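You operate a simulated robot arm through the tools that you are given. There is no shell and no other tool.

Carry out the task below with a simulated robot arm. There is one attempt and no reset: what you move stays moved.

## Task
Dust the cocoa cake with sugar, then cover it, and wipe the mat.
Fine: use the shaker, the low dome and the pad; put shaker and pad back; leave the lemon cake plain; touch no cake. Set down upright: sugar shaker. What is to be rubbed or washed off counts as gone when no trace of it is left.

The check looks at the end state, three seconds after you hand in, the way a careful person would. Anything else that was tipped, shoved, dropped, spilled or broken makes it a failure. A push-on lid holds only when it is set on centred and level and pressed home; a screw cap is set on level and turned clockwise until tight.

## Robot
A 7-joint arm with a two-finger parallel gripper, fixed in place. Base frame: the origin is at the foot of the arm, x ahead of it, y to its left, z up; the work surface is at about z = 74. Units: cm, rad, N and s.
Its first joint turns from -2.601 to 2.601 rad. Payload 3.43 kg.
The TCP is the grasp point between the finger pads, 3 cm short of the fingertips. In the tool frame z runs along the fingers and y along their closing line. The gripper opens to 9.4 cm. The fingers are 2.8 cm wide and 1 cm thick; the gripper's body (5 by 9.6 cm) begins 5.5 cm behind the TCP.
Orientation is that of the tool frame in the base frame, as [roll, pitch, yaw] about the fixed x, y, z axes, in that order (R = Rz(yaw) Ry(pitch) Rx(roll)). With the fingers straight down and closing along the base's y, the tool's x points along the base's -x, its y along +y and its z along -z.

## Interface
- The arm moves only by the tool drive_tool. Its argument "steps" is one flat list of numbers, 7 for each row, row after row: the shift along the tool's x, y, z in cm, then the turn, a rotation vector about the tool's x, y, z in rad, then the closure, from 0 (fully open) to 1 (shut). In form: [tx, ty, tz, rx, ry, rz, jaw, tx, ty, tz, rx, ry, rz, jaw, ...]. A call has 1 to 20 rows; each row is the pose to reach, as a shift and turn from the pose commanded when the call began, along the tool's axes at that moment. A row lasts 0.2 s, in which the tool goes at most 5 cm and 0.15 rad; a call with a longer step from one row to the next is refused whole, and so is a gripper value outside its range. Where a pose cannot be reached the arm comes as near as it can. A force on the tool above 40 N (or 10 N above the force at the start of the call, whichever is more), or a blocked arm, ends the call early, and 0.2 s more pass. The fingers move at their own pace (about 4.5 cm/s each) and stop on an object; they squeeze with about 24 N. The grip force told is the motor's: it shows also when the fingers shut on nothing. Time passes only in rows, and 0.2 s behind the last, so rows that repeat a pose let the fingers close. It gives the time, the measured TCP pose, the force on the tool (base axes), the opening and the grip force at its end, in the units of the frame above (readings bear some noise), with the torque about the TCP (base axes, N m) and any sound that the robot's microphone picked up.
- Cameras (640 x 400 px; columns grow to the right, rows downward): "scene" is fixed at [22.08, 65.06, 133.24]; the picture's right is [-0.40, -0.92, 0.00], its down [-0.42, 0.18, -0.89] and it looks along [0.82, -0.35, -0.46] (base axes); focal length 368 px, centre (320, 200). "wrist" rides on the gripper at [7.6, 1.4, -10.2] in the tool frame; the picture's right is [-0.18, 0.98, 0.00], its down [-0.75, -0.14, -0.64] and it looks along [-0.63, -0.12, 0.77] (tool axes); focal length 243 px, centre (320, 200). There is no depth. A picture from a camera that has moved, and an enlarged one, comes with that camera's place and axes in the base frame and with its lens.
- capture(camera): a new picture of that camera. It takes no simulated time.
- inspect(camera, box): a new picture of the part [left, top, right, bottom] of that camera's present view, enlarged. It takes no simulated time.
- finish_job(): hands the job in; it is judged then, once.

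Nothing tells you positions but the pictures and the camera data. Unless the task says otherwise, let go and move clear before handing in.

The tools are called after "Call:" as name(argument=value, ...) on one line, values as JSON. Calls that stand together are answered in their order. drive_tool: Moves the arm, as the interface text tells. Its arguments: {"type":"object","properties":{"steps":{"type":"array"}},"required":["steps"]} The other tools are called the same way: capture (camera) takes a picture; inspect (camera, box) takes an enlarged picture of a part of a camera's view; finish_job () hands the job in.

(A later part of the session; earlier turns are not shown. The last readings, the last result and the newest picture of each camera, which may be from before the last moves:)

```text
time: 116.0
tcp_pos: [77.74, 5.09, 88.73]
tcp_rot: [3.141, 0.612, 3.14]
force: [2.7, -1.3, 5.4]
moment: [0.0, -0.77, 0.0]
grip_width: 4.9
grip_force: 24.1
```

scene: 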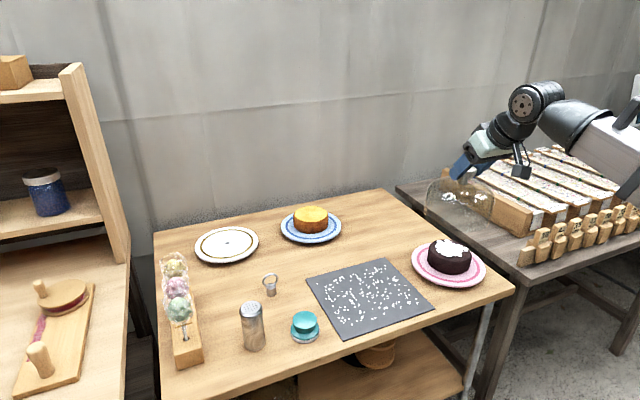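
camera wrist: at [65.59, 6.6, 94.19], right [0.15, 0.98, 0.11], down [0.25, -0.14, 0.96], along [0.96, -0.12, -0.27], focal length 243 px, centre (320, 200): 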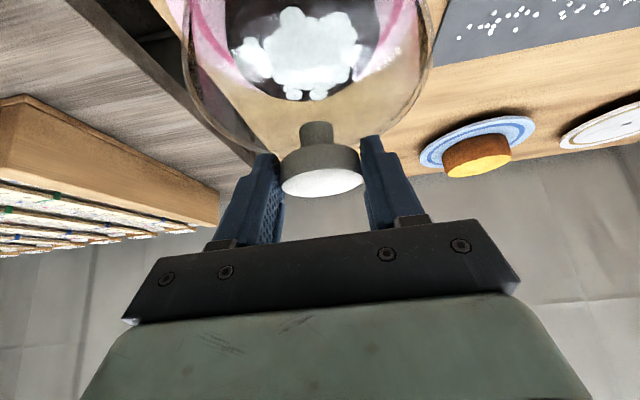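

Pressure has eased to about 5 N, so the dome's weight rests on the plate. I'll open the fingers.

Call:
drive_tool(steps=[0, 0, 0, 0, 0, 0, 0.4, 0, 0, 0, 0, 0, 0, 0.25, 0, 0, 0, 0, 0, 0, 0.1, 0, 0, 0, 0, 0, 0, 0, 0, 0, 0, 0, 0, 0, 0, 0, 0, 0, 0, 0, 0, 0])

Call:
capture(camera="wrist")

Call:
inspect(camera="scene", box=[400, 200, 500, 300])

```text
time: 117.4
tcp_pos: [77.87, 5.12, 88.57]
tcp_rot: [-3.141, 0.609, 3.14]
force: [-0.5, -0.1, -0.9]
moment: [0.0, 0.0, -0.01]
grip_width: 9.41
grip_force: 0.1
```

```text
taken
camera wrist: at [65.65, 6.56, 92.68], right [0.15, 0.98, 0.11], down [0.25, -0.14, 0.96], along [0.96, -0.12, -0.27], focal length 243 px, centre (320, 200)
```

wrist: 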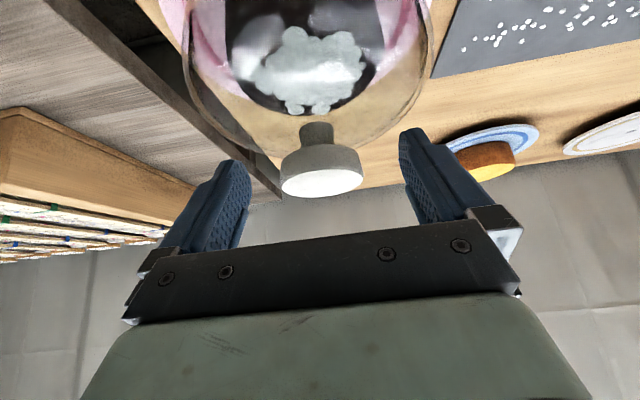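

```text
4.00 times, centred on (450, 250) of scene
camera zoom: at [22.08, 65.06, 133.24], right [-0.4, -0.92, 0.0], down [-0.42, 0.18, -0.89], along [0.82, -0.35, -0.46], focal length 1473 px, centre (-200, 0)
```

zoom: 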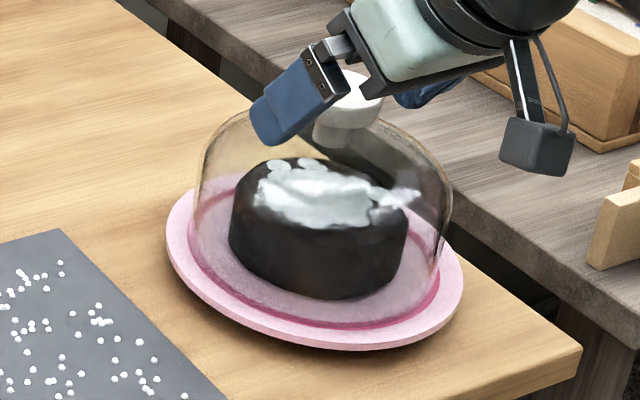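

Released cleanly; the dome stands level. I'll back out along the tool axis.

Call:
drive_tool(steps=[0, 0, -1.5, 0, 0, 0, 0, 0, 0, -4, 0, 0, 0, 0, 0, 0, -7, 0, 0, 0, 0, 0, 0, -10, 0, 0, 0, 0, 0, 0, -13, 0, 0, 0, 0, 0, 0, -16, 0, 0, 0, 0])

Call:
capture(camera="scene")

Call:
inspect(camera="scene", box=[400, 200, 500, 300])

Call:
capture(camera="wrist")

```text
time: 118.8
tcp_pos: [68.65, 5.15, 101.42]
tcp_rot: [3.14, 0.609, 3.14]
force: [0.4, -0.3, 1.2]
moment: [-0.03, 0.0, -0.01]
grip_width: 9.38
grip_force: 0.1
```

```text
taken
```

scene: 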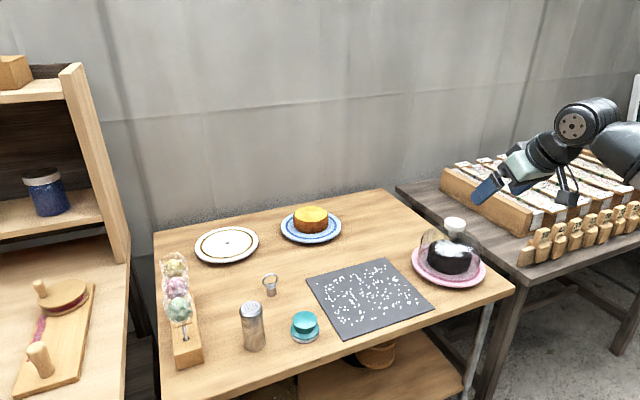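

```text
4.00 times, centred on (450, 250) of scene
camera zoom: at [22.08, 65.06, 133.24], right [-0.4, -0.92, 0.0], down [-0.42, 0.18, -0.89], along [0.82, -0.35, -0.46], focal length 1473 px, centre (-200, 0)
```

zoom: 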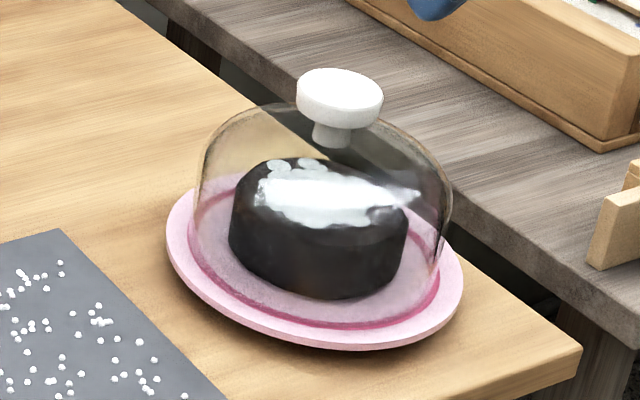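

```text
taken
camera wrist: at [56.54, 6.51, 105.47], right [0.15, 0.98, 0.11], down [0.25, -0.14, 0.96], along [0.96, -0.12, -0.27], focal length 243 px, centre (320, 200)
```

wrist: 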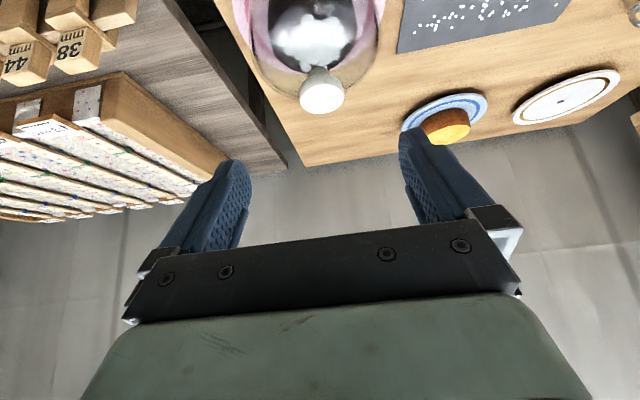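

The dome is on the plate, centred and level over the sugared cake. Next is the pad: I'll turn the tool vertical and travel over to it.

Call:
drive_tool(steps=[0, 0, 0, 0, 0.122, 0, 0.15, 0, 0, 0, 0, 0.244, 0, 0.15, 0, 0, 0, 0, 0.366, 0, 0.15, 0, 0, 0, 0, 0.488, 0, 0.15, 0, 0, 0, 0, 0.609, 0, 0.15])

```text
time: 120.0
tcp_pos: [68.56, 5.14, 101.68]
tcp_rot: [-3.141, -0.003, 3.14]
force: [0.3, -0.4, -0.8]
moment: [-0.02, -0.02, -0.01]
grip_width: 8.0
grip_force: 0.1
```

Call:
drive_tool(steps=[-0.33, 2.55, 0.42, 0, 0, 0, 0.15, -0.67, 5.11, 0.84, 0, 0, 0, 0.15, -1.0, 7.66, 1.26, 0, 0, 0, 0.15, -1.34, 10.22, 1.68, 0, 0, 0, 0.15, -1.67, 12.77, 2.09, 0, 0, 0, 0.15, -2.0, 15.32, 2.51, 0, 0, 0, 0.15, -2.34, 17.88, 2.93, 0, 0, 0, 0.15, -2.67, 20.43, 3.35, 0, 0, 0, 0.15, -3.0, 22.98, 3.77, 0, 0, 0, 0.15, -3.34, 25.54, 4.19, 0, 0, 0, 0.15, -3.67, 28.09, 4.61, 0, 0, 0, 0.15, -4.0, 30.65, 5.03, 0, 0, 0, 0.15, -4.34, 33.2, 5.44, 0, 0, 0, 0.15, -4.67, 35.75, 5.86, 0, 0, 0, 0.15, -5.01, 38.31, 6.28, 0, 0, 0, 0.15, -5.34, 40.86, 6.7, 0, 0, 0, 0.15])

Call:
capture(camera="wrist")

Call:
inspect(camera="wrist", box=[250, 0, 390, 120])

```text
time: 123.4
tcp_pos: [73.97, 46.01, 95.07]
tcp_rot: [-3.14, 0.0, 3.14]
force: [0.5, 0.2, -0.3]
moment: [-0.01, 0.0, -0.04]
grip_width: 8.0
grip_force: 0.1
```

```text
taken
camera wrist: at [66.37, 47.42, 105.24], right [0.19, 0.98, 0.0], down [0.75, -0.14, 0.64], along [0.63, -0.12, -0.77], focal length 243 px, centre (320, 200)
```

wrist: 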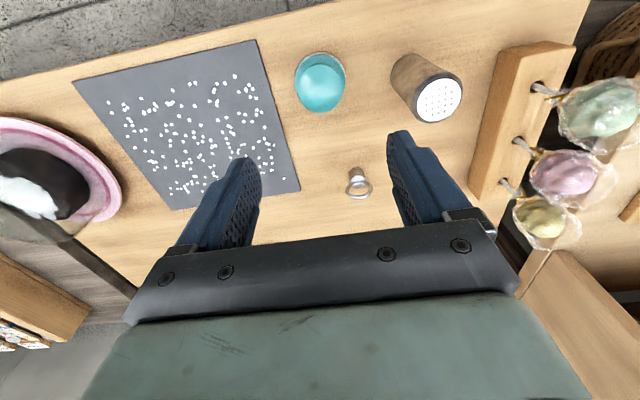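

```text
3.33 times, centred on (320, 60) of wrist
camera zoom: at [66.37, 47.42, 105.24], right [0.19, 0.98, 0.0], down [0.75, -0.14, 0.64], along [0.63, -0.12, -0.77], focal length 809 px, centre (320, 667)
```

zoom: 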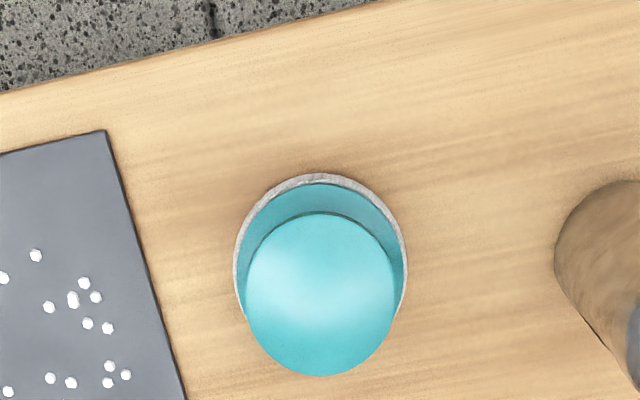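

The pad is at (73.9, 46.0), directly below the gripper. I'll descend around its knob.

Call:
drive_tool(steps=[0.07, 0.03, 2.5, 0, 0, 0, 0.15, 0.07, 0.03, 5, 0, 0, 0, 0.15, 0.07, 0.03, 7.5, 0, 0, 0, 0.15, 0.07, 0.03, 10, 0, 0, 0, 0.15, 0.07, 0.03, 12.3, 0, 0, 0, 0.15, 0.07, 0.03, 14.3, 0, 0, 0, 0.15, 0.07, 0.03, 15.7, 0, 0, 0, 0.15, 0.07, 0.03, 16.35, 0, 0, 0, 0.15])

Call:
capture(camera="wrist")

Call:
inspect(camera="scene", box=[250, 260, 370, 360])

```text
time: 125.2
tcp_pos: [73.99, 46.0, 78.68]
tcp_rot: [-3.141, 0.0, 3.14]
force: [-0.2, -0.6, -0.4]
moment: [0.0, -0.01, -0.01]
grip_width: 8.0
grip_force: 0.0
```

```text
taken
camera wrist: at [66.38, 47.44, 88.93], right [0.19, 0.98, 0.0], down [0.75, -0.14, 0.64], along [0.63, -0.12, -0.77], focal length 243 px, centre (320, 200)
```

wrist: 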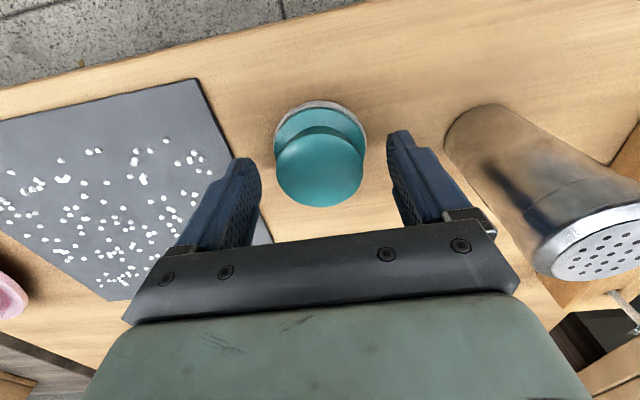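

```text
4.00 times, centred on (310, 310) of scene
camera zoom: at [22.08, 65.06, 133.24], right [-0.4, -0.92, 0.0], down [-0.42, 0.18, -0.89], along [0.82, -0.35, -0.46], focal length 1473 px, centre (360, -240)
```

zoom: 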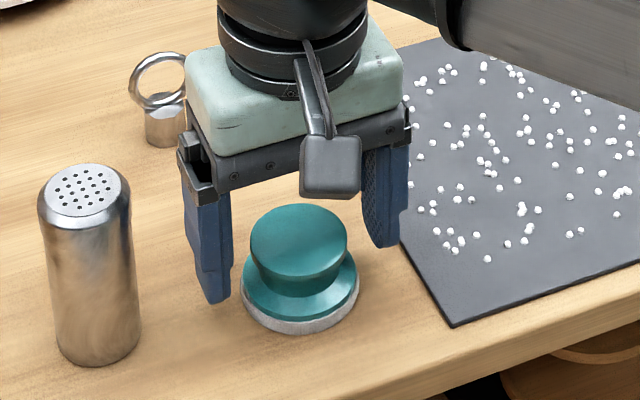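

The fingers sit evenly on both sides of the knob, just above the pad's flange. I'll close on it.

Call:
drive_tool(steps=[0, 0, 0, 0, 0, 0, 0.4, 0, 0, 0, 0, 0, 0, 0.5, 0, 0, 0, 0, 0, 0, 0.7, 0, 0, 0, 0, 0, 0, 1, 0, 0, 0, 0, 0, 0, 1])

Call:
capture(camera="wrist")

```text
time: 126.4
tcp_pos: [73.99, 46.03, 78.88]
tcp_rot: [3.141, -0.001, 3.138]
force: [-0.1, -0.7, -0.4]
moment: [-0.02, 0.01, 0.05]
grip_width: 4.82
grip_force: 23.7
```

```text
taken
camera wrist: at [66.37, 47.44, 88.97], right [0.19, 0.98, 0.0], down [0.75, -0.14, 0.64], along [0.63, -0.12, -0.77], focal length 243 px, centre (320, 200)
```

wrist: 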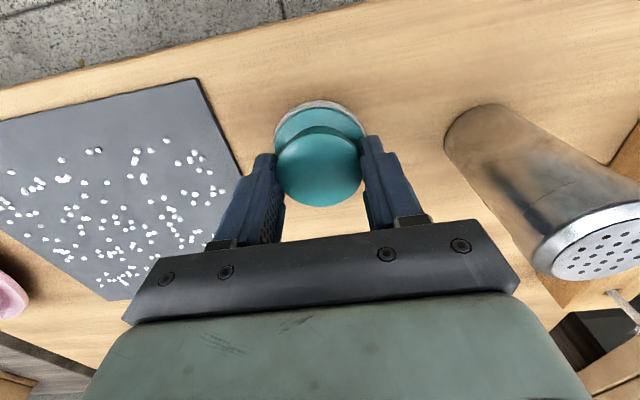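

Gripped at 4.82 cm. I'll lift the pad 5 cm and bring it over the mat's near-left corner.

Call:
drive_tool(steps=[0, 0, -0.5, 0, 0, 0, 1, 0, 0, -2, 0, 0, 0, 1, 0, 0, -4, 0, 0, 0, 1, 0.1, -0.5, -5, 0, 0, 0, 1, 0.55, -2.36, -5, 0, 0, 0, 1, 1.1, -4.7, -5, 0, 0, 0, 1, 1.64, -7.07, -5, 0, 0, 0, 1, 2.1, -9.0, -5, 0, 0, 0, 1, 2.19, -9.43, -4, 0, 0, 0, 1, 2.19, -9.43, -2.5, 0, 0, 0, 1, 2.19, -9.43, -1.2, 0, 0, 0, 1, 2.19, -9.43, -1.0, 0, 0, 0, 1])

Call:
capture(camera="wrist")

Call:
inspect(camera="scene", box=[260, 230, 460, 370])

```text
time: 129.0
tcp_pos: [71.7, 36.48, 79.72]
tcp_rot: [-3.141, -0.001, 3.141]
force: [-0.2, 0.8, -1.5]
moment: [-0.01, -0.02, 0.0]
grip_width: 4.83
grip_force: 24.1
```

```text
taken
camera wrist: at [64.16, 37.91, 89.89], right [0.19, 0.98, 0.0], down [0.75, -0.14, 0.64], along [0.63, -0.12, -0.77], focal length 243 px, centre (320, 200)
```

wrist: 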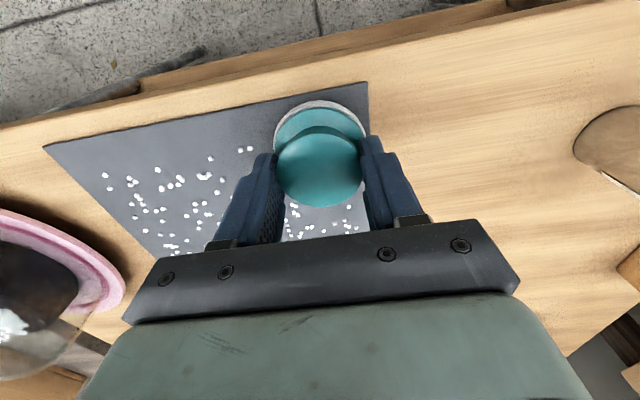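

```text
2.86 times, centred on (360, 300) of scene
camera zoom: at [22.08, 65.06, 133.24], right [-0.4, -0.92, 0.0], down [-0.42, 0.18, -0.89], along [0.82, -0.35, -0.46], focal length 1052 px, centre (206, -86)
```

zoom: 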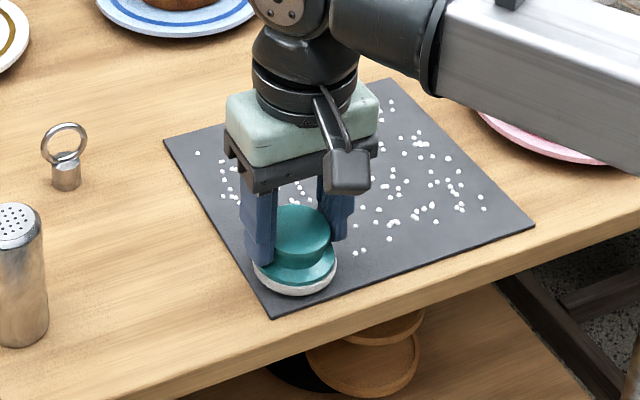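

The pad is about 0.7 cm above the mat. I'll lower in small steps to find contact.

Call:
drive_tool(steps=[0, 0, 0.25, 0, 0, 0, 1, 0, 0, 0.5, 0, 0, 0, 1, 0, 0, 0.5, 0, 0, 0, 1])

Call:
drive_tool(steps=[0, 0, 0.1, 0, 0, 0, 1, 0, 0, 0.1, 0, 0, 0, 1])

```text
time: 129.8
tcp_pos: [71.75, 36.55, 79.12]
tcp_rot: [3.141, 0.0, 3.138]
force: [0.2, 0.5, -0.3]
moment: [-0.03, -0.01, -0.01]
grip_width: 4.84
grip_force: 23.5
```

```text
time: 130.4
tcp_pos: [71.78, 36.52, 79.09]
tcp_rot: [3.141, 0.003, 3.139]
force: [-0.6, 0.4, 6.8]
moment: [0.0, 0.02, 0.0]
grip_width: 4.84
grip_force: 24.1
```

Contact is at about 7 N. I'll try a short stroke first to check that specks come off and the mat doesn't move.

Call:
drive_tool(steps=[0, 0.8, 0, 0, 0, 0, 1, 0, -0.5, 0, 0, 0, 0, 1, 0, -2, 0, 0, 0, 0, 1, 0, -3.5, 0, 0, 0, 0, 1, 0, -5, 0, 0, 0, 0, 1, 0, -6.5, 0, 0, 0, 0, 1])

Call:
capture(camera="wrist")

Call:
inspect(camera="scene", box=[260, 230, 460, 370])

```text
time: 131.8
tcp_pos: [71.72, 30.1, 79.14]
tcp_rot: [3.141, -0.001, 3.139]
force: [0.4, 9.8, 13.2]
moment: [0.31, 0.0, -0.04]
grip_width: 4.83
grip_force: 24.4
```

```text
taken
camera wrist: at [64.07, 31.46, 89.32], right [0.19, 0.98, 0.0], down [0.75, -0.14, 0.64], along [0.63, -0.12, -0.77], focal length 243 px, centre (320, 200)
```

wrist: 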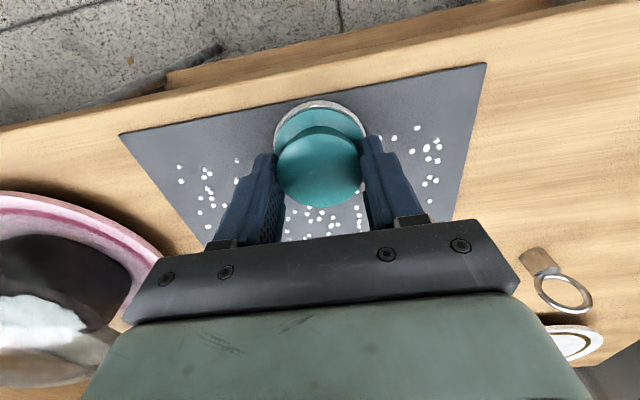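

```text
2.86 times, centred on (360, 300) of scene
camera zoom: at [22.08, 65.06, 133.24], right [-0.4, -0.92, 0.0], down [-0.42, 0.18, -0.89], along [0.82, -0.35, -0.46], focal length 1052 px, centre (206, -86)
```

zoom: 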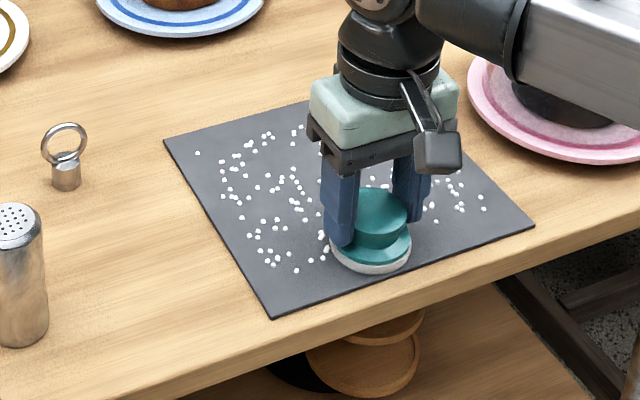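

The mat hasn't moved, but specks at (71.8, 36.2) are still there after one pass. I'll look closer at the rubbed area.

Call:
inspect(camera="scene", box=[310, 270, 380, 340])

Call:
inspect(camera="wrist", box=[350, 80, 500, 230])

```text
5.71 times, centred on (345, 305) of scene
camera zoom: at [22.08, 65.06, 133.24], right [-0.4, -0.92, 0.0], down [-0.42, 0.18, -0.89], along [0.82, -0.35, -0.46], focal length 2105 px, centre (177, -400)
```

zoom: 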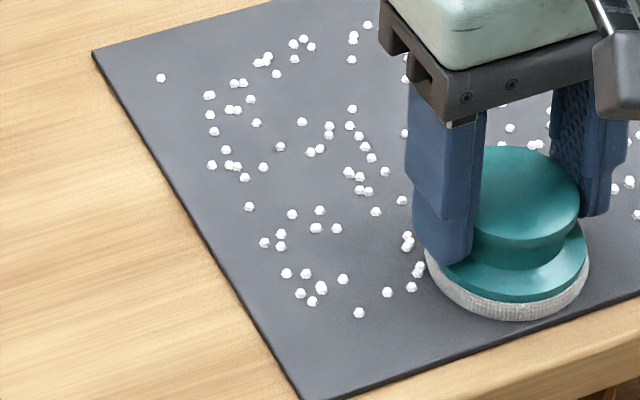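

```text
2.67 times, centred on (425, 155) of wrist
camera zoom: at [64.07, 31.46, 89.32], right [0.19, 0.98, 0.0], down [0.75, -0.14, 0.64], along [0.63, -0.12, -0.77], focal length 647 px, centre (40, 320)
```

zoom: 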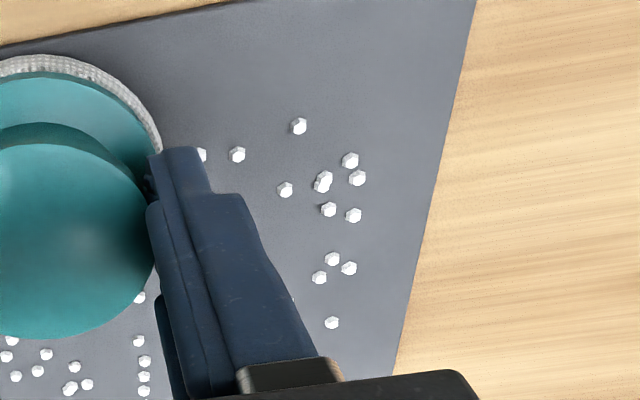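

The specks look unchanged after one pass, so they may need repeated rubbing. I'll scrub back and forth over the same stretch and check.

Call:
drive_tool(steps=[0, 2.4, 0, 0, 0, 0, 1, 0, 4.8, 0, 0, 0, 0, 1, 0, 7.2, 0, 0, 0, 0, 1, 0, 4.8, 0, 0, 0, 0, 1, 0, 2.4, 0, 0, 0, 0, 1, 0, 0, 0, 0, 0, 0, 1, 0, 2.4, 0, 0, 0, 0, 1, 0, 4.8, 0, 0, 0, 0, 1, 0, 7.2, 0, 0, 0, 0, 1, 0, 4.8, 0, 0, 0, 0, 1, 0, 2.4, 0, 0, 0, 0, 1, 0, 0, 0, 0, 0, 0, 1])

Call:
inspect(camera="scene", box=[310, 270, 380, 340])

Call:
inspect(camera="wrist", box=[350, 80, 500, 230])

```text
time: 134.4
tcp_pos: [71.65, 30.11, 79.16]
tcp_rot: [3.137, 0.002, 3.141]
force: [-1.1, 7.8, 10.2]
moment: [0.27, 0.05, -0.01]
grip_width: 4.84
grip_force: 23.5
```

```text
5.71 times, centred on (345, 305) of scene
camera zoom: at [22.08, 65.06, 133.24], right [-0.4, -0.92, 0.0], down [-0.42, 0.18, -0.89], along [0.82, -0.35, -0.46], focal length 2105 px, centre (177, -400)
```

zoom: 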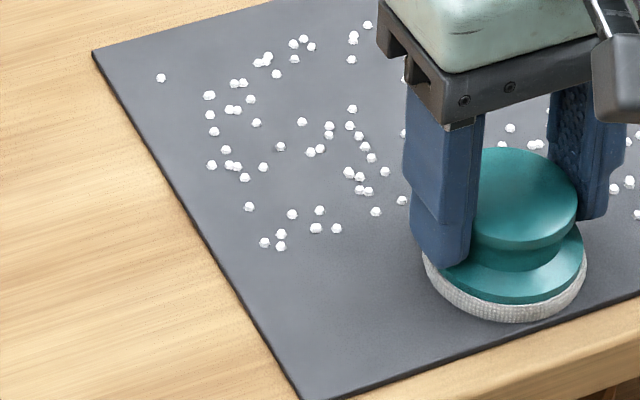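

```text
2.67 times, centred on (425, 155) of wrist
camera zoom: at [64.02, 31.54, 89.27], right [0.18, 0.98, 0.0], down [0.75, -0.14, 0.64], along [0.63, -0.12, -0.77], focal length 647 px, centre (40, 320)
```

zoom: 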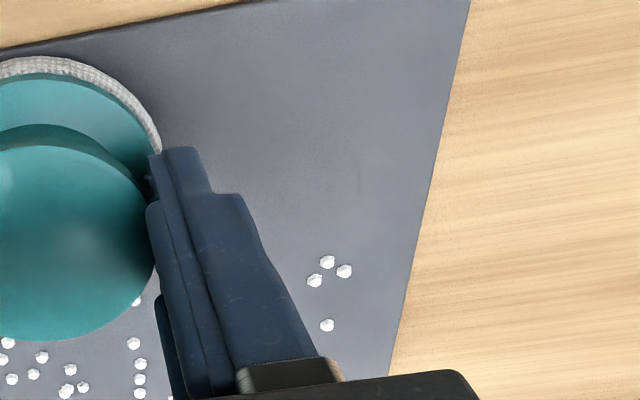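

Repeated rubbing works: that stretch is now clean and the mat hasn't moved. I'll scrub the rest of this lane toward the right edge with several passes.

Call:
drive_tool(steps=[0, -2.3, 0, 0, 0, 0, 1, 0, -4.6, 0, 0, 0, 0, 1, 0, -6.9, 0, 0, 0, 0, 1, 0, -9.2, 0, 0, 0, 0, 1, 0, -11.3, 0, 0, 0, 0, 1, 0, -9, 0, 0, 0, 0, 1, 0, -6.7, 0, 0, 0, 0, 1, 0, -4.4, 0, 0, 0, 0, 1, 0, -2.1, 0, 0, 0, 0, 1, 0, 0.5, 0, 0, 0, 0, 1, 0, -2.3, 0, 0, 0, 0, 1, 0, -4.6, 0, 0, 0, 0, 1, 0, -6.9, 0, 0, 0, 0, 1, 0, -9.2, 0, 0, 0, 0, 1, 0, -11.3, 0, 0, 0, 0, 1, 0, -9, 0, 0, 0, 0, 1, 0, -6.7, 0, 0, 0, 0, 1, 0, -4.4, 0, 0, 0, 0, 1, 0, -2.1, 0, 0, 0, 0, 1, 0, 0.5, 0, 0, 0, 0, 1])

Call:
inspect(camera="scene", box=[290, 250, 440, 345])

Call:
capture(camera="wrist")

```text
time: 138.6
tcp_pos: [71.87, 30.58, 78.99]
tcp_rot: [3.141, 0.0, 3.141]
force: [-0.1, -5.2, 5.7]
moment: [-0.22, -0.04, -0.02]
grip_width: 4.82
grip_force: 24.1
```

```text
4.21 times, centred on (365, 298) of scene
camera zoom: at [22.08, 65.06, 133.24], right [-0.4, -0.92, 0.0], down [-0.42, 0.18, -0.89], along [0.82, -0.35, -0.46], focal length 1551 px, centre (130, -210)
```

zoom: 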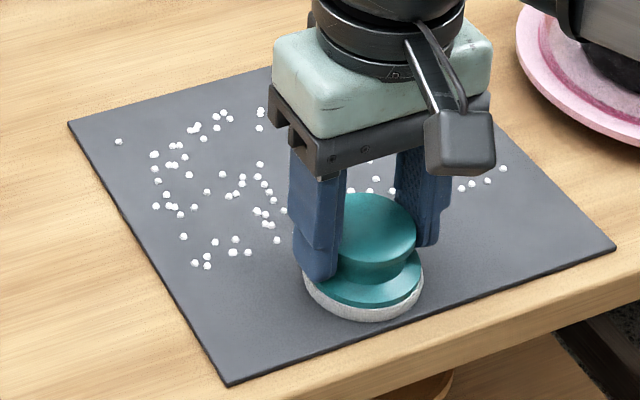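

```text
taken
camera wrist: at [64.18, 32.03, 89.26], right [0.19, 0.98, 0.0], down [0.75, -0.14, 0.64], along [0.63, -0.12, -0.77], focal length 243 px, centre (320, 200)
```

wrist: 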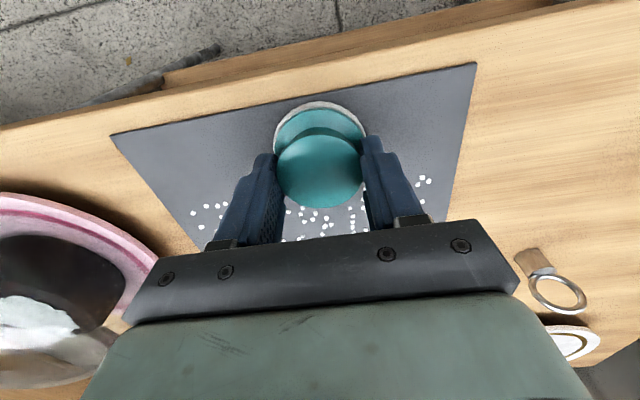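

Lane one is clean from left to right. I'll shift 3.2 cm farther out and scrub the next lane over its full width.

Call:
drive_tool(steps=[-1.1, 2.4, 0.02, 0, 0, 0, 1, -2.2, 4.7, 0.03, 0, 0, 0, 1, -3.2, 7.0, 0.03, 0, 0, 0, 1, -3.2, 4.6, 0.03, 0, 0, 0, 1, -3.2, 2.2, 0.03, 0, 0, 0, 1, -3.2, -0.2, 0.03, 0, 0, 0, 1, -3.2, -2.6, 0.03, 0, 0, 0, 1, -3.2, -5.0, 0.03, 0, 0, 0, 1, -3.2, -7.4, 0.03, 0, 0, 0, 1, -3.2, -9.8, 0.03, 0, 0, 0, 1, -3.2, -11.8, 0.03, 0, 0, 0, 1, -3.2, -9.4, 0.03, 0, 0, 0, 1, -3.2, -7.0, 0.03, 0, 0, 0, 1, -3.2, -4.6, 0.03, 0, 0, 0, 1, -3.2, -2.2, 0.03, 0, 0, 0, 1, -3.2, 0.2, 0.03, 0, 0, 0, 1, -3.2, 2.6, 0.03, 0, 0, 0, 1, -3.2, 5.0, 0.03, 0, 0, 0, 1, -3.2, 7.0, 0.03, 0, 0, 0, 1])

Call:
drive_tool(steps=[0, -2.4, 0, 0, 0, 0, 1, 0, -4.8, 0, 0, 0, 0, 1, 0, -7.2, 0, 0, 0, 0, 1, 0, -9.6, 0, 0, 0, 0, 1, 0, -12, 0, 0, 0, 0, 1, 0, -14.4, 0, 0, 0, 0, 1, 0, -16.8, 0, 0, 0, 0, 1, 0, -18.8, 0, 0, 0, 0, 1, 0, -16.4, 0, 0, 0, 0, 1, 0, -14, 0, 0, 0, 0, 1, 0, -11.6, 0, 0, 0, 0, 1, 0, -9.2, 0, 0, 0, 0, 1, 0, -6.8, 0, 0, 0, 0, 1, 0, -4.4, 0, 0, 0, 0, 1, 0, -2, 0, 0, 0, 0, 1, 0, 0, 0, 0, 0, 0, 1])

Call:
inspect(camera="scene", box=[290, 250, 440, 345])

```text
time: 142.6
tcp_pos: [74.86, 37.69, 78.99]
tcp_rot: [3.139, 0.0, 3.14]
force: [0.5, 0.3, 0.5]
moment: [-0.06, -0.04, -0.04]
grip_width: 4.82
grip_force: 24.5
```

```text
time: 146.0
tcp_pos: [75.04, 37.53, 79.1]
tcp_rot: [3.141, 0.002, 3.14]
force: [0.6, 0.2, -0.8]
moment: [-0.01, 0.01, 0.0]
grip_width: 4.85
grip_force: 24.7
```

```text
4.21 times, centred on (365, 298) of scene
camera zoom: at [22.08, 65.06, 133.24], right [-0.4, -0.92, 0.0], down [-0.42, 0.18, -0.89], along [0.82, -0.35, -0.46], focal length 1551 px, centre (130, -210)
```

zoom: 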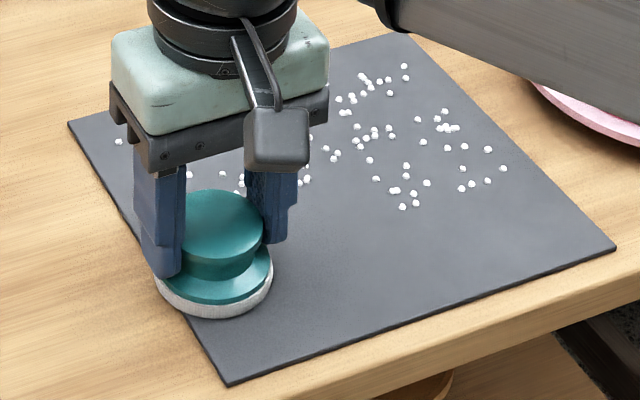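

Contact pressure has faded to nothing at this end, so this lane wasn't rubbed properly. I'll lower slightly to restore about 8–10 N.

Call:
drive_tool(steps=[0, 0, 0.1, 0, 0, 0, 1, 0, 0, 0.1, 0, 0, 0, 1])

```text
time: 146.6
tcp_pos: [74.85, 37.47, 79.04]
tcp_rot: [-3.141, 0.002, 3.141]
force: [0.5, 0.0, 4.8]
moment: [0.04, -0.01, -0.02]
grip_width: 4.85
grip_force: 24.2
```

Call:
drive_tool(steps=[0, -0.6, 0.09, 0, 0, 0, 1, 0, -2.4, 0.09, 0, 0, 0, 1, 0, -4.8, 0.09, 0, 0, 0, 1, 0, -7.2, 0.09, 0, 0, 0, 1, 0, -9.6, 0.09, 0, 0, 0, 1, 0, -12, 0.09, 0, 0, 0, 1, 0, -14.4, 0.09, 0, 0, 0, 1, 0, -16.8, 0.09, 0, 0, 0, 1, 0, -18.8, 0.09, 0, 0, 0, 1])

Call:
drive_tool(steps=[0, 2.4, 0, 0, 0, 0, 1, 0, 4.8, 0, 0, 0, 0, 1, 0, 7.2, 0, 0, 0, 0, 1, 0, 9.6, 0, 0, 0, 0, 1, 0, 12, 0, 0, 0, 0, 1, 0, 14.4, 0, 0, 0, 0, 1, 0, 16.8, 0, 0, 0, 0, 1, 0, 18.8, 0, 0, 0, 0, 1])

Call:
inspect(camera="scene", box=[290, 250, 440, 345])

```text
time: 148.6
tcp_pos: [74.76, 18.78, 78.97]
tcp_rot: [3.14, 0.0, -3.142]
force: [0.6, 12.4, 16.1]
moment: [0.3, -0.08, 0.03]
grip_width: 4.85
grip_force: 23.7
```

```text
time: 150.4
tcp_pos: [75.01, 37.68, 78.94]
tcp_rot: [3.141, 0.0, 3.139]
force: [0.0, 0.2, -0.2]
moment: [0.01, 0.01, 0.0]
grip_width: 4.87
grip_force: 24.0
```

```text
4.21 times, centred on (365, 298) of scene
camera zoom: at [22.08, 65.06, 133.24], right [-0.4, -0.92, 0.0], down [-0.42, 0.18, -0.89], along [0.82, -0.35, -0.46], focal length 1551 px, centre (130, -210)
```

zoom: 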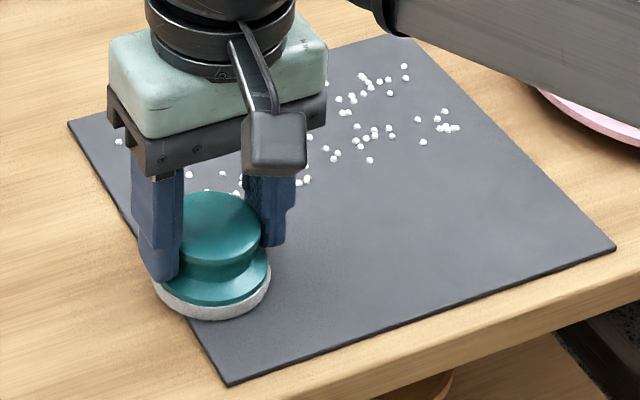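

That lane is now clear after pressing properly; pressure fades because the pad creeps up a little in the grip. I'll do the next lane with small added downward steps.

Call:
drive_tool(steps=[-1.6, 0, 0.08, 0, 0, 0, 1, -3.2, 0, 0.14, 0, 0, 0, 1, -3.2, -2.4, 0.14, 0, 0, 0, 1, -3.2, -4.8, 0.14, 0, 0, 0, 1, -3.2, -7.2, 0.14, 0, 0, 0, 1, -3.2, -9.6, 0.14, 0, 0, 0, 1, -3.2, -12, 0.14, 0, 0, 0, 1, -3.2, -14.4, 0.14, 0, 0, 0, 1, -3.2, -16.8, 0.14, 0, 0, 0, 1, -3.2, -18.8, 0.14, 0, 0, 0, 1])

Call:
drive_tool(steps=[0, 2.4, 0, 0, 0, 0, 1, 0, 4.8, 0, 0, 0, 0, 1, 0, 7.2, 0, 0, 0, 0, 1, 0, 9.6, 0, 0, 0, 0, 1])

```text
time: 152.6
tcp_pos: [78.24, 18.81, 78.92]
tcp_rot: [-3.14, 0.0, 3.141]
force: [0.0, -0.3, -0.6]
moment: [0.03, 0.0, 0.0]
grip_width: 4.81
grip_force: 24.0
```

```text
time: 153.6
tcp_pos: [78.15, 28.18, 78.84]
tcp_rot: [3.141, 0.001, 3.14]
force: [0.3, -13.0, 16.9]
moment: [-0.28, 0.01, 0.04]
grip_width: 4.83
grip_force: 23.9
```

Call:
drive_tool(steps=[0, 2.4, 0, 0, 0, 0, 1, 0, 4.8, 0, 0, 0, 0, 1, 0, 7.2, 0, 0, 0, 0, 1, 0, 9.4, 0, 0, 0, 0, 1, 0, 7.0, 0, 0, 0, 0, 1, 0, 4.6, 0, 0, 0, 0, 1, 0, 2.2, 0, 0, 0, 0, 1, 0, -0.2, 0, 0, 0, 0, 1, 0, -2.6, 0, 0, 0, 0, 1, 0, -5.0, 0, 0, 0, 0, 1, 0, -7.4, 0, 0, 0, 0, 1, 0, -9.4, 0, 0, 0, 0, 1, 0, -7.0, 0, 0, 0, 0, 1, 0, -4.6, 0, 0, 0, 0, 1, 0, -2.2, 0, 0, 0, 0, 1, 0, 0.2, 0, 0, 0, 0, 1, 0, 2.6, 0, 0, 0, 0, 1, 0, 5.0, 0, 0, 0, 0, 1])

Call:
inspect(camera="scene", box=[290, 240, 440, 345])

Call:
capture(camera="wrist")

```text
time: 157.4
tcp_pos: [78.27, 33.3, 78.75]
tcp_rot: [3.141, 0.0, 3.141]
force: [-0.2, 0.5, -0.8]
moment: [-0.03, -0.01, -0.04]
grip_width: 4.85
grip_force: 23.8
```

```text
3.81 times, centred on (365, 292) of scene
camera zoom: at [22.08, 65.06, 133.24], right [-0.4, -0.92, 0.0], down [-0.42, 0.18, -0.89], along [0.82, -0.35, -0.46], focal length 1403 px, centre (149, -152)
```

zoom: 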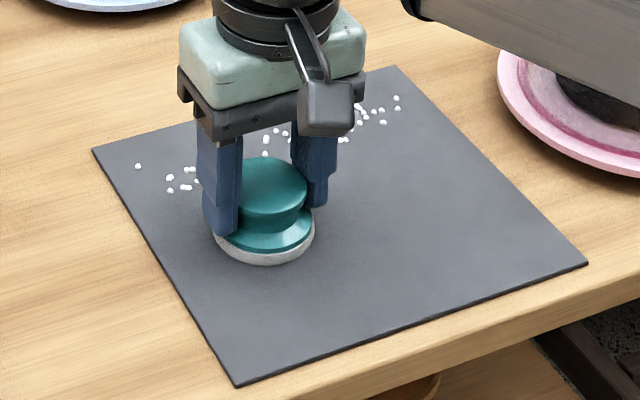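

```text
taken
camera wrist: at [70.58, 34.75, 88.93], right [0.19, 0.98, 0.0], down [0.75, -0.14, 0.64], along [0.63, -0.12, -0.77], focal length 243 px, centre (320, 200)
```

wrist: 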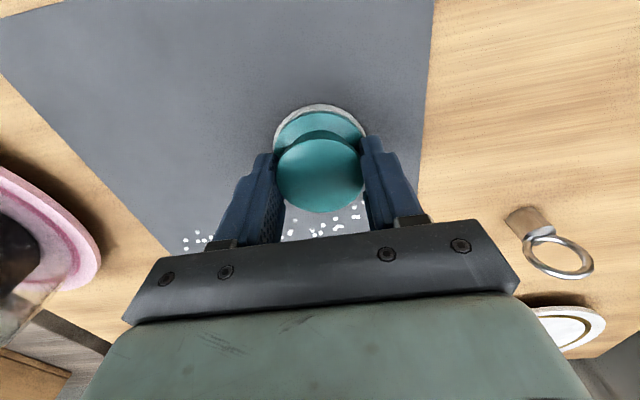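

Lanes up to about x 81 are clean. I'll restore contact and move out to the next lane.

Call:
drive_tool(steps=[-1.6, 2.0, 0.06, 0, 0, 0, 1, -3.2, 4.2, 0.14, 0, 0, 0, 1, -3.2, 4.2, 0.14, 0, 0, 0, 1])

```text
time: 158.2
tcp_pos: [81.23, 37.56, 78.79]
tcp_rot: [3.14, 0.002, 3.139]
force: [-0.7, -2.1, 4.2]
moment: [-0.03, 0.0, -0.02]
grip_width: 4.82
grip_force: 23.9
```

Call:
drive_tool(steps=[0, -1.5, 0.08, 0, 0, 0, 1, 0, -3.6, 0.08, 0, 0, 0, 1, 0, -6, 0.08, 0, 0, 0, 1, 0, -8.4, 0.08, 0, 0, 0, 1, 0, -10.8, 0.08, 0, 0, 0, 1, 0, -13.2, 0.08, 0, 0, 0, 1, 0, -15.6, 0.08, 0, 0, 0, 1, 0, -17.8, 0.08, 0, 0, 0, 1, 0, -18.8, 0.08, 0, 0, 0, 1, 0, -16.4, 0.1, 0, 0, 0, 1, 0, -14, 0.1, 0, 0, 0, 1, 0, -11.6, 0.1, 0, 0, 0, 1, 0, -9.2, 0.1, 0, 0, 0, 1, 0, -6.8, 0.1, 0, 0, 0, 1, 0, -4.4, 0.1, 0, 0, 0, 1, 0, -2, 0.1, 0, 0, 0, 1, 0, 0, 0.1, 0, 0, 0, 1])

Call:
drive_tool(steps=[0, -1.5, 0.05, 0, 0, 0, 1, 0, -3.6, 0.05, 0, 0, 0, 1, 0, -6, 0.05, 0, 0, 0, 1, 0, -8.4, 0.05, 0, 0, 0, 1, 0, -10.8, 0.05, 0, 0, 0, 1, 0, -13.2, 0.05, 0, 0, 0, 1, 0, -15.6, 0.05, 0, 0, 0, 1, 0, -17.8, 0.05, 0, 0, 0, 1, 0, -18.8, 0.05, 0, 0, 0, 1, 0, -16.4, 0.06, 0, 0, 0, 1, 0, -14, 0.06, 0, 0, 0, 1, 0, -11.6, 0.06, 0, 0, 0, 1, 0, -9.2, 0.06, 0, 0, 0, 1, 0, -6.8, 0.06, 0, 0, 0, 1, 0, -4.4, 0.06, 0, 0, 0, 1, 0, -2, 0.06, 0, 0, 0, 1, 0, 0, 0.06, 0, 0, 0, 1])

Call:
inspect(camera="scene", box=[290, 240, 440, 345])

Call:
capture(camera="wrist")

```text
time: 161.8
tcp_pos: [81.26, 37.36, 78.54]
tcp_rot: [-3.14, 0.003, 3.139]
force: [-0.3, -8.8, 11.5]
moment: [-0.26, -0.04, -0.04]
grip_width: 4.82
grip_force: 23.9
```

```text
time: 162.9
tcp_pos: [81.41, 29.27, 78.63]
tcp_rot: [3.137, 0.001, -3.141]
force: [-3.1, 0.3, 12.2]
moment: [-0.28, 0.13, -0.03]
grip_width: 4.84
grip_force: 23.8
stopped in row 5: the force on the tool passed its limit at 41 N (the readings are from after the stop); the commanded pose is now the measured one
```

```text
3.81 times, centred on (365, 292) of scene
camera zoom: at [22.08, 65.06, 133.24], right [-0.4, -0.92, 0.0], down [-0.42, 0.18, -0.89], along [0.82, -0.35, -0.46], focal length 1403 px, centre (149, -152)
```

zoom: 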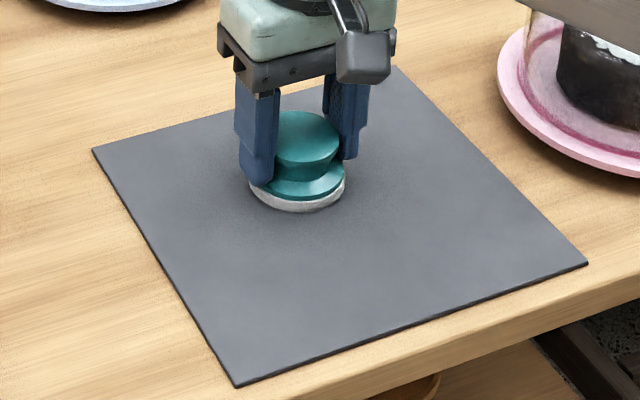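

```text
taken
camera wrist: at [73.72, 30.69, 88.8], right [0.18, 0.98, 0.0], down [0.75, -0.14, 0.64], along [0.63, -0.12, -0.77], focal length 243 px, centre (320, 200)
```

wrist: 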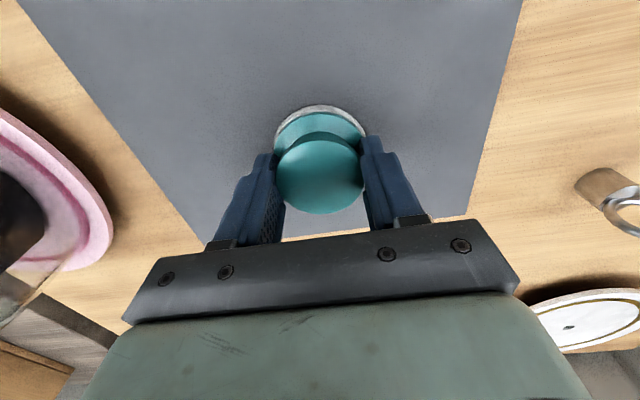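

The mat looks clean now and its corners haven't shifted. I'll lift the pad clear and inspect the whole mat, including the part that was hidden.

Call:
drive_tool(steps=[0, 0, -0.5, 0, 0, 0, 1, 0, 0, -2, 0, 0, 0, 1, 0.5, 0.5, -4.5, 0, 0, 0, 1, 2, 3, -7, 0, 0, 0, 1, 4, 5.5, -9, 0, 0, 0, 1, 5.5, 8, -11, 0, 0, 0, 1, 7, 10.5, -13, 0, 0, 0, 1, 7.4, 13, -15, 0, 0, 0, 1, 7.4, 15.5, -16, 0, 0, 0, 1, 7.4, 16.7, -16, 0, 0, 0, 1])

Call:
capture(camera="scene")

Call:
inspect(camera="scene", box=[295, 245, 440, 345])

Call:
capture(camera="wrist")

```text
time: 165.1
tcp_pos: [74.09, 45.88, 94.57]
tcp_rot: [3.138, 0.0, 3.139]
force: [-0.7, 0.5, 0.0]
moment: [0.0, 0.0, 0.0]
grip_width: 4.81
grip_force: 24.3
```

```text
taken
```

scene: 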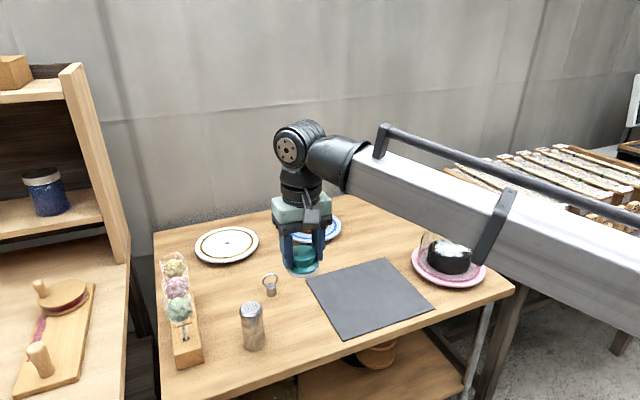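

```text
4.00 times, centred on (368, 295) of scene
camera zoom: at [22.08, 65.06, 133.24], right [-0.4, -0.92, 0.0], down [-0.42, 0.18, -0.89], along [0.82, -0.35, -0.46], focal length 1473 px, centre (130, -180)
```

zoom: 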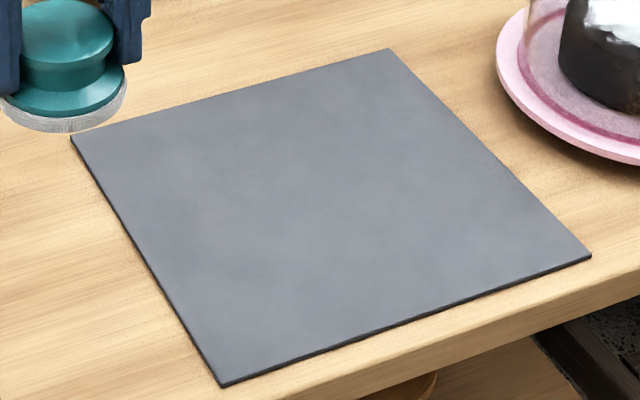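

```text
taken
camera wrist: at [66.44, 47.4, 104.79], right [0.18, 0.98, 0.0], down [0.75, -0.14, 0.64], along [0.63, -0.12, -0.77], focal length 243 px, centre (320, 200)
```

wrist: 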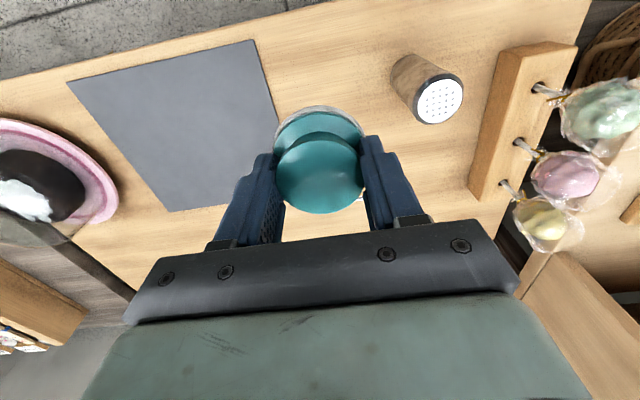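

The mat shows no specks. I'll zoom in further to check for faint residue before putting the pad away.

Call:
inspect(camera="scene", box=[305, 255, 375, 305])

Call:
inspect(camera="scene", box=[360, 255, 440, 315])

Call:
inspect(camera="scene", box=[320, 295, 400, 345])

Call:
inspect(camera="wrist", box=[60, 30, 290, 220])

```text
8.00 times, centred on (340, 280) of scene
camera zoom: at [22.08, 65.06, 133.24], right [-0.4, -0.92, 0.0], down [-0.42, 0.18, -0.89], along [0.82, -0.35, -0.46], focal length 2947 px, centre (160, -440)
```

zoom: 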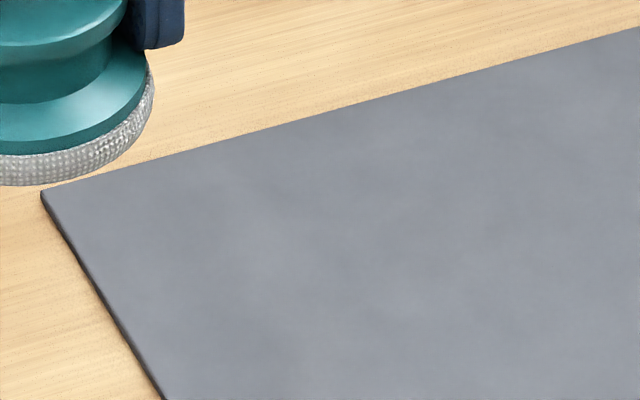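

```text
6.67 times, centred on (400, 285) of scene
camera zoom: at [22.08, 65.06, 133.24], right [-0.4, -0.92, 0.0], down [-0.42, 0.18, -0.89], along [0.82, -0.35, -0.46], focal length 2456 px, centre (-213, -367)
```

zoom: 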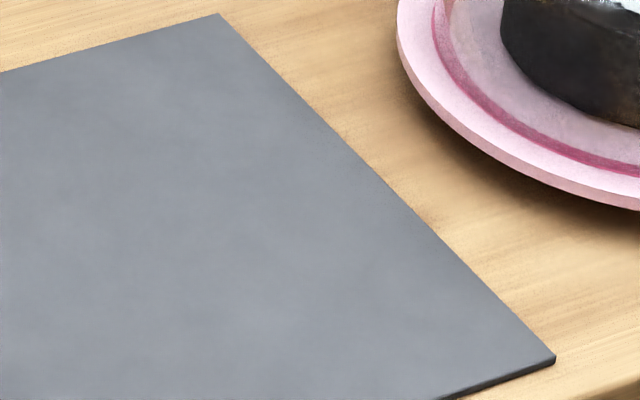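

```text
8.00 times, centred on (360, 320) of scene
camera zoom: at [22.08, 65.06, 133.24], right [-0.4, -0.92, 0.0], down [-0.42, 0.18, -0.89], along [0.82, -0.35, -0.46], focal length 2947 px, centre (0, -760)
```

zoom: 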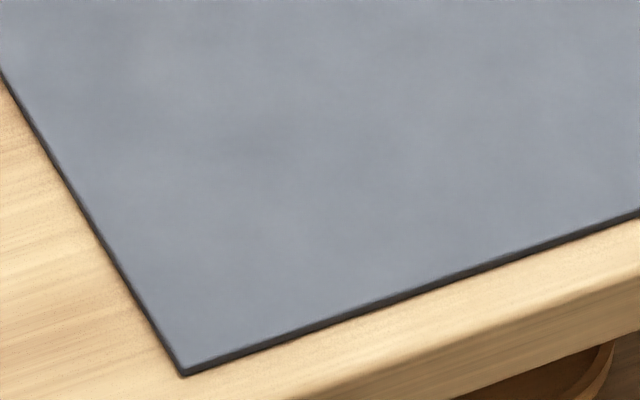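

```text
2.11 times, centred on (175, 125) of wrist
camera zoom: at [66.44, 47.4, 104.79], right [0.18, 0.98, 0.0], down [0.75, -0.14, 0.64], along [0.63, -0.12, -0.77], focal length 511 px, centre (625, 358)
```

zoom: 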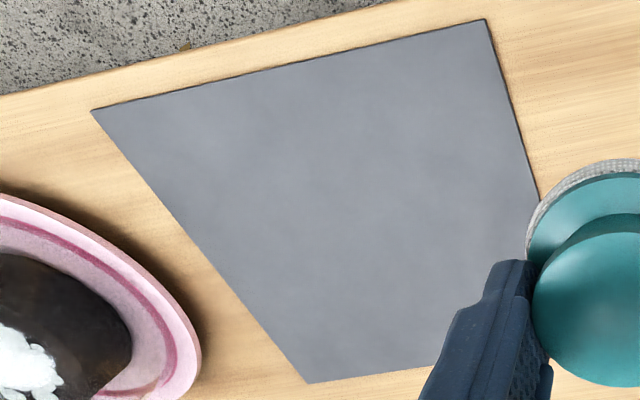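

The mat looks clean, but the far strip had the fewest passes. For certainty I'll give the far lanes a few more light passes before putting the pad away.

Call:
drive_tool(steps=[-2, -1.6, 1, 0, 0, 0, 1, -4, -3.2, 3, 0, 0, 0, 1, -6, -4.8, 5, 0, 0, 0, 1, -8, -6.4, 7.5, 0, 0, 0, 1, -9.8, -8, 10, 0, 0, 0, 1, -10.5, -8.5, 12.5, 0, 0, 0, 1, -10.5, -8.5, 14.5, 0, 0, 0, 1, -10.5, -8.5, 15.5, 0, 0, 0, 1, -10.5, -8.5, 15.5, 0, 0, 0, 1])

Call:
drive_tool(steps=[0, 0, 0.15, 0, 0, 0, 1, 0, 0, 0.3, 0, 0, 0, 1, 0, 0, 0.3, 0, 0, 0, 1])

```text
time: 167.1
tcp_pos: [84.4, 37.61, 78.88]
tcp_rot: [3.136, 0.001, -3.141]
force: [0.8, 0.0, -0.2]
moment: [0.0, -0.01, -0.02]
grip_width: 4.84
grip_force: 23.7
```

```text
time: 167.9
tcp_pos: [84.45, 37.58, 78.6]
tcp_rot: [3.136, 0.0, 3.141]
force: [0.7, 0.7, -0.4]
moment: [0.01, -0.02, 0.0]
grip_width: 4.82
grip_force: 24.0
```

Call:
drive_tool(steps=[0, 0, 0.1, 0, 0, 0, 1, 0, 0, 0.1, 0, 0, 0, 1])

```text
time: 168.5
tcp_pos: [84.49, 37.48, 78.65]
tcp_rot: [3.135, 0.002, -3.141]
force: [-0.8, 0.8, 5.0]
moment: [-0.08, 0.0, 0.01]
grip_width: 4.85
grip_force: 23.6
```

Contact is at 5 N. I'll run back-and-forth passes along x ≈ 84.5, then shift to about 87.

Call:
drive_tool(steps=[0, -1.2, 0.02, 0, 0, 0, 1, 0, -3.4, 0.03, 0, 0, 0, 1, 0, -5.8, 0.03, 0, 0, 0, 1, 0, -8.2, 0.03, 0, 0, 0, 1, 0, -10.6, 0.03, 0, 0, 0, 1, 0, -13, 0.03, 0, 0, 0, 1, 0, -15.4, 0.03, 0, 0, 0, 1, 0, -17.6, 0.03, 0, 0, 0, 1, 0, -18.8, 0.03, 0, 0, 0, 1, 0, -16.4, 0.03, 0, 0, 0, 1, 0, -14, 0.03, 0, 0, 0, 1, 0, -11.6, 0.03, 0, 0, 0, 1, 0, -9.2, 0.03, 0, 0, 0, 1, 0, -6.8, 0.03, 0, 0, 0, 1, 0, -4.4, 0.03, 0, 0, 0, 1, 0, -2, 0.03, 0, 0, 0, 1, 0, 0, 0.03, 0, 0, 0, 1])

Call:
drive_tool(steps=[-1.2, -0.6, 0.03, 0, 0, 0, 1, -2.4, -1.6, 0.05, 0, 0, 0, 1, -2.4, -3.6, 0.05, 0, 0, 0, 1, -2.4, -6, 0.05, 0, 0, 0, 1, -2.4, -8.4, 0.05, 0, 0, 0, 1, -2.4, -10.8, 0.05, 0, 0, 0, 1, -2.4, -13.2, 0.05, 0, 0, 0, 1, -2.4, -15.6, 0.05, 0, 0, 0, 1, -2.4, -17.8, 0.05, 0, 0, 0, 1, -2.4, -18.6, 0.05, 0, 0, 0, 1, -2.4, -16.4, 0.05, 0, 0, 0, 1, -2.4, -14, 0.05, 0, 0, 0, 1, -2.4, -11.6, 0.05, 0, 0, 0, 1, -2.4, -9.2, 0.05, 0, 0, 0, 1, -2.4, -6.8, 0.05, 0, 0, 0, 1, -2.4, -4.4, 0.05, 0, 0, 0, 1, -2.4, -2, 0.05, 0, 0, 0, 1, -2.4, -0.4, 0.05, 0, 0, 0, 1])

```text
time: 169.9
tcp_pos: [84.31, 24.95, 78.62]
tcp_rot: [3.13, 0.002, -3.139]
force: [-1.6, 0.5, 11.9]
moment: [-0.31, 0.15, -0.07]
grip_width: 4.85
grip_force: 23.7
stopped in row 7: the force on the tool passed its limit at 43 N (the readings are from after the stop); the commanded pose is now the measured one
```

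```text
time: 172.9
tcp_pos: [86.92, 14.15, 78.51]
tcp_rot: [-3.134, 0.004, 3.136]
force: [-0.8, -12.1, 5.0]
moment: [-0.36, -0.01, 0.0]
grip_width: 4.83
grip_force: 24.6
stopped in row 14: the force on the tool passed its limit at 55 N (the readings are from after the stop); the commanded pose is now the measured one
```

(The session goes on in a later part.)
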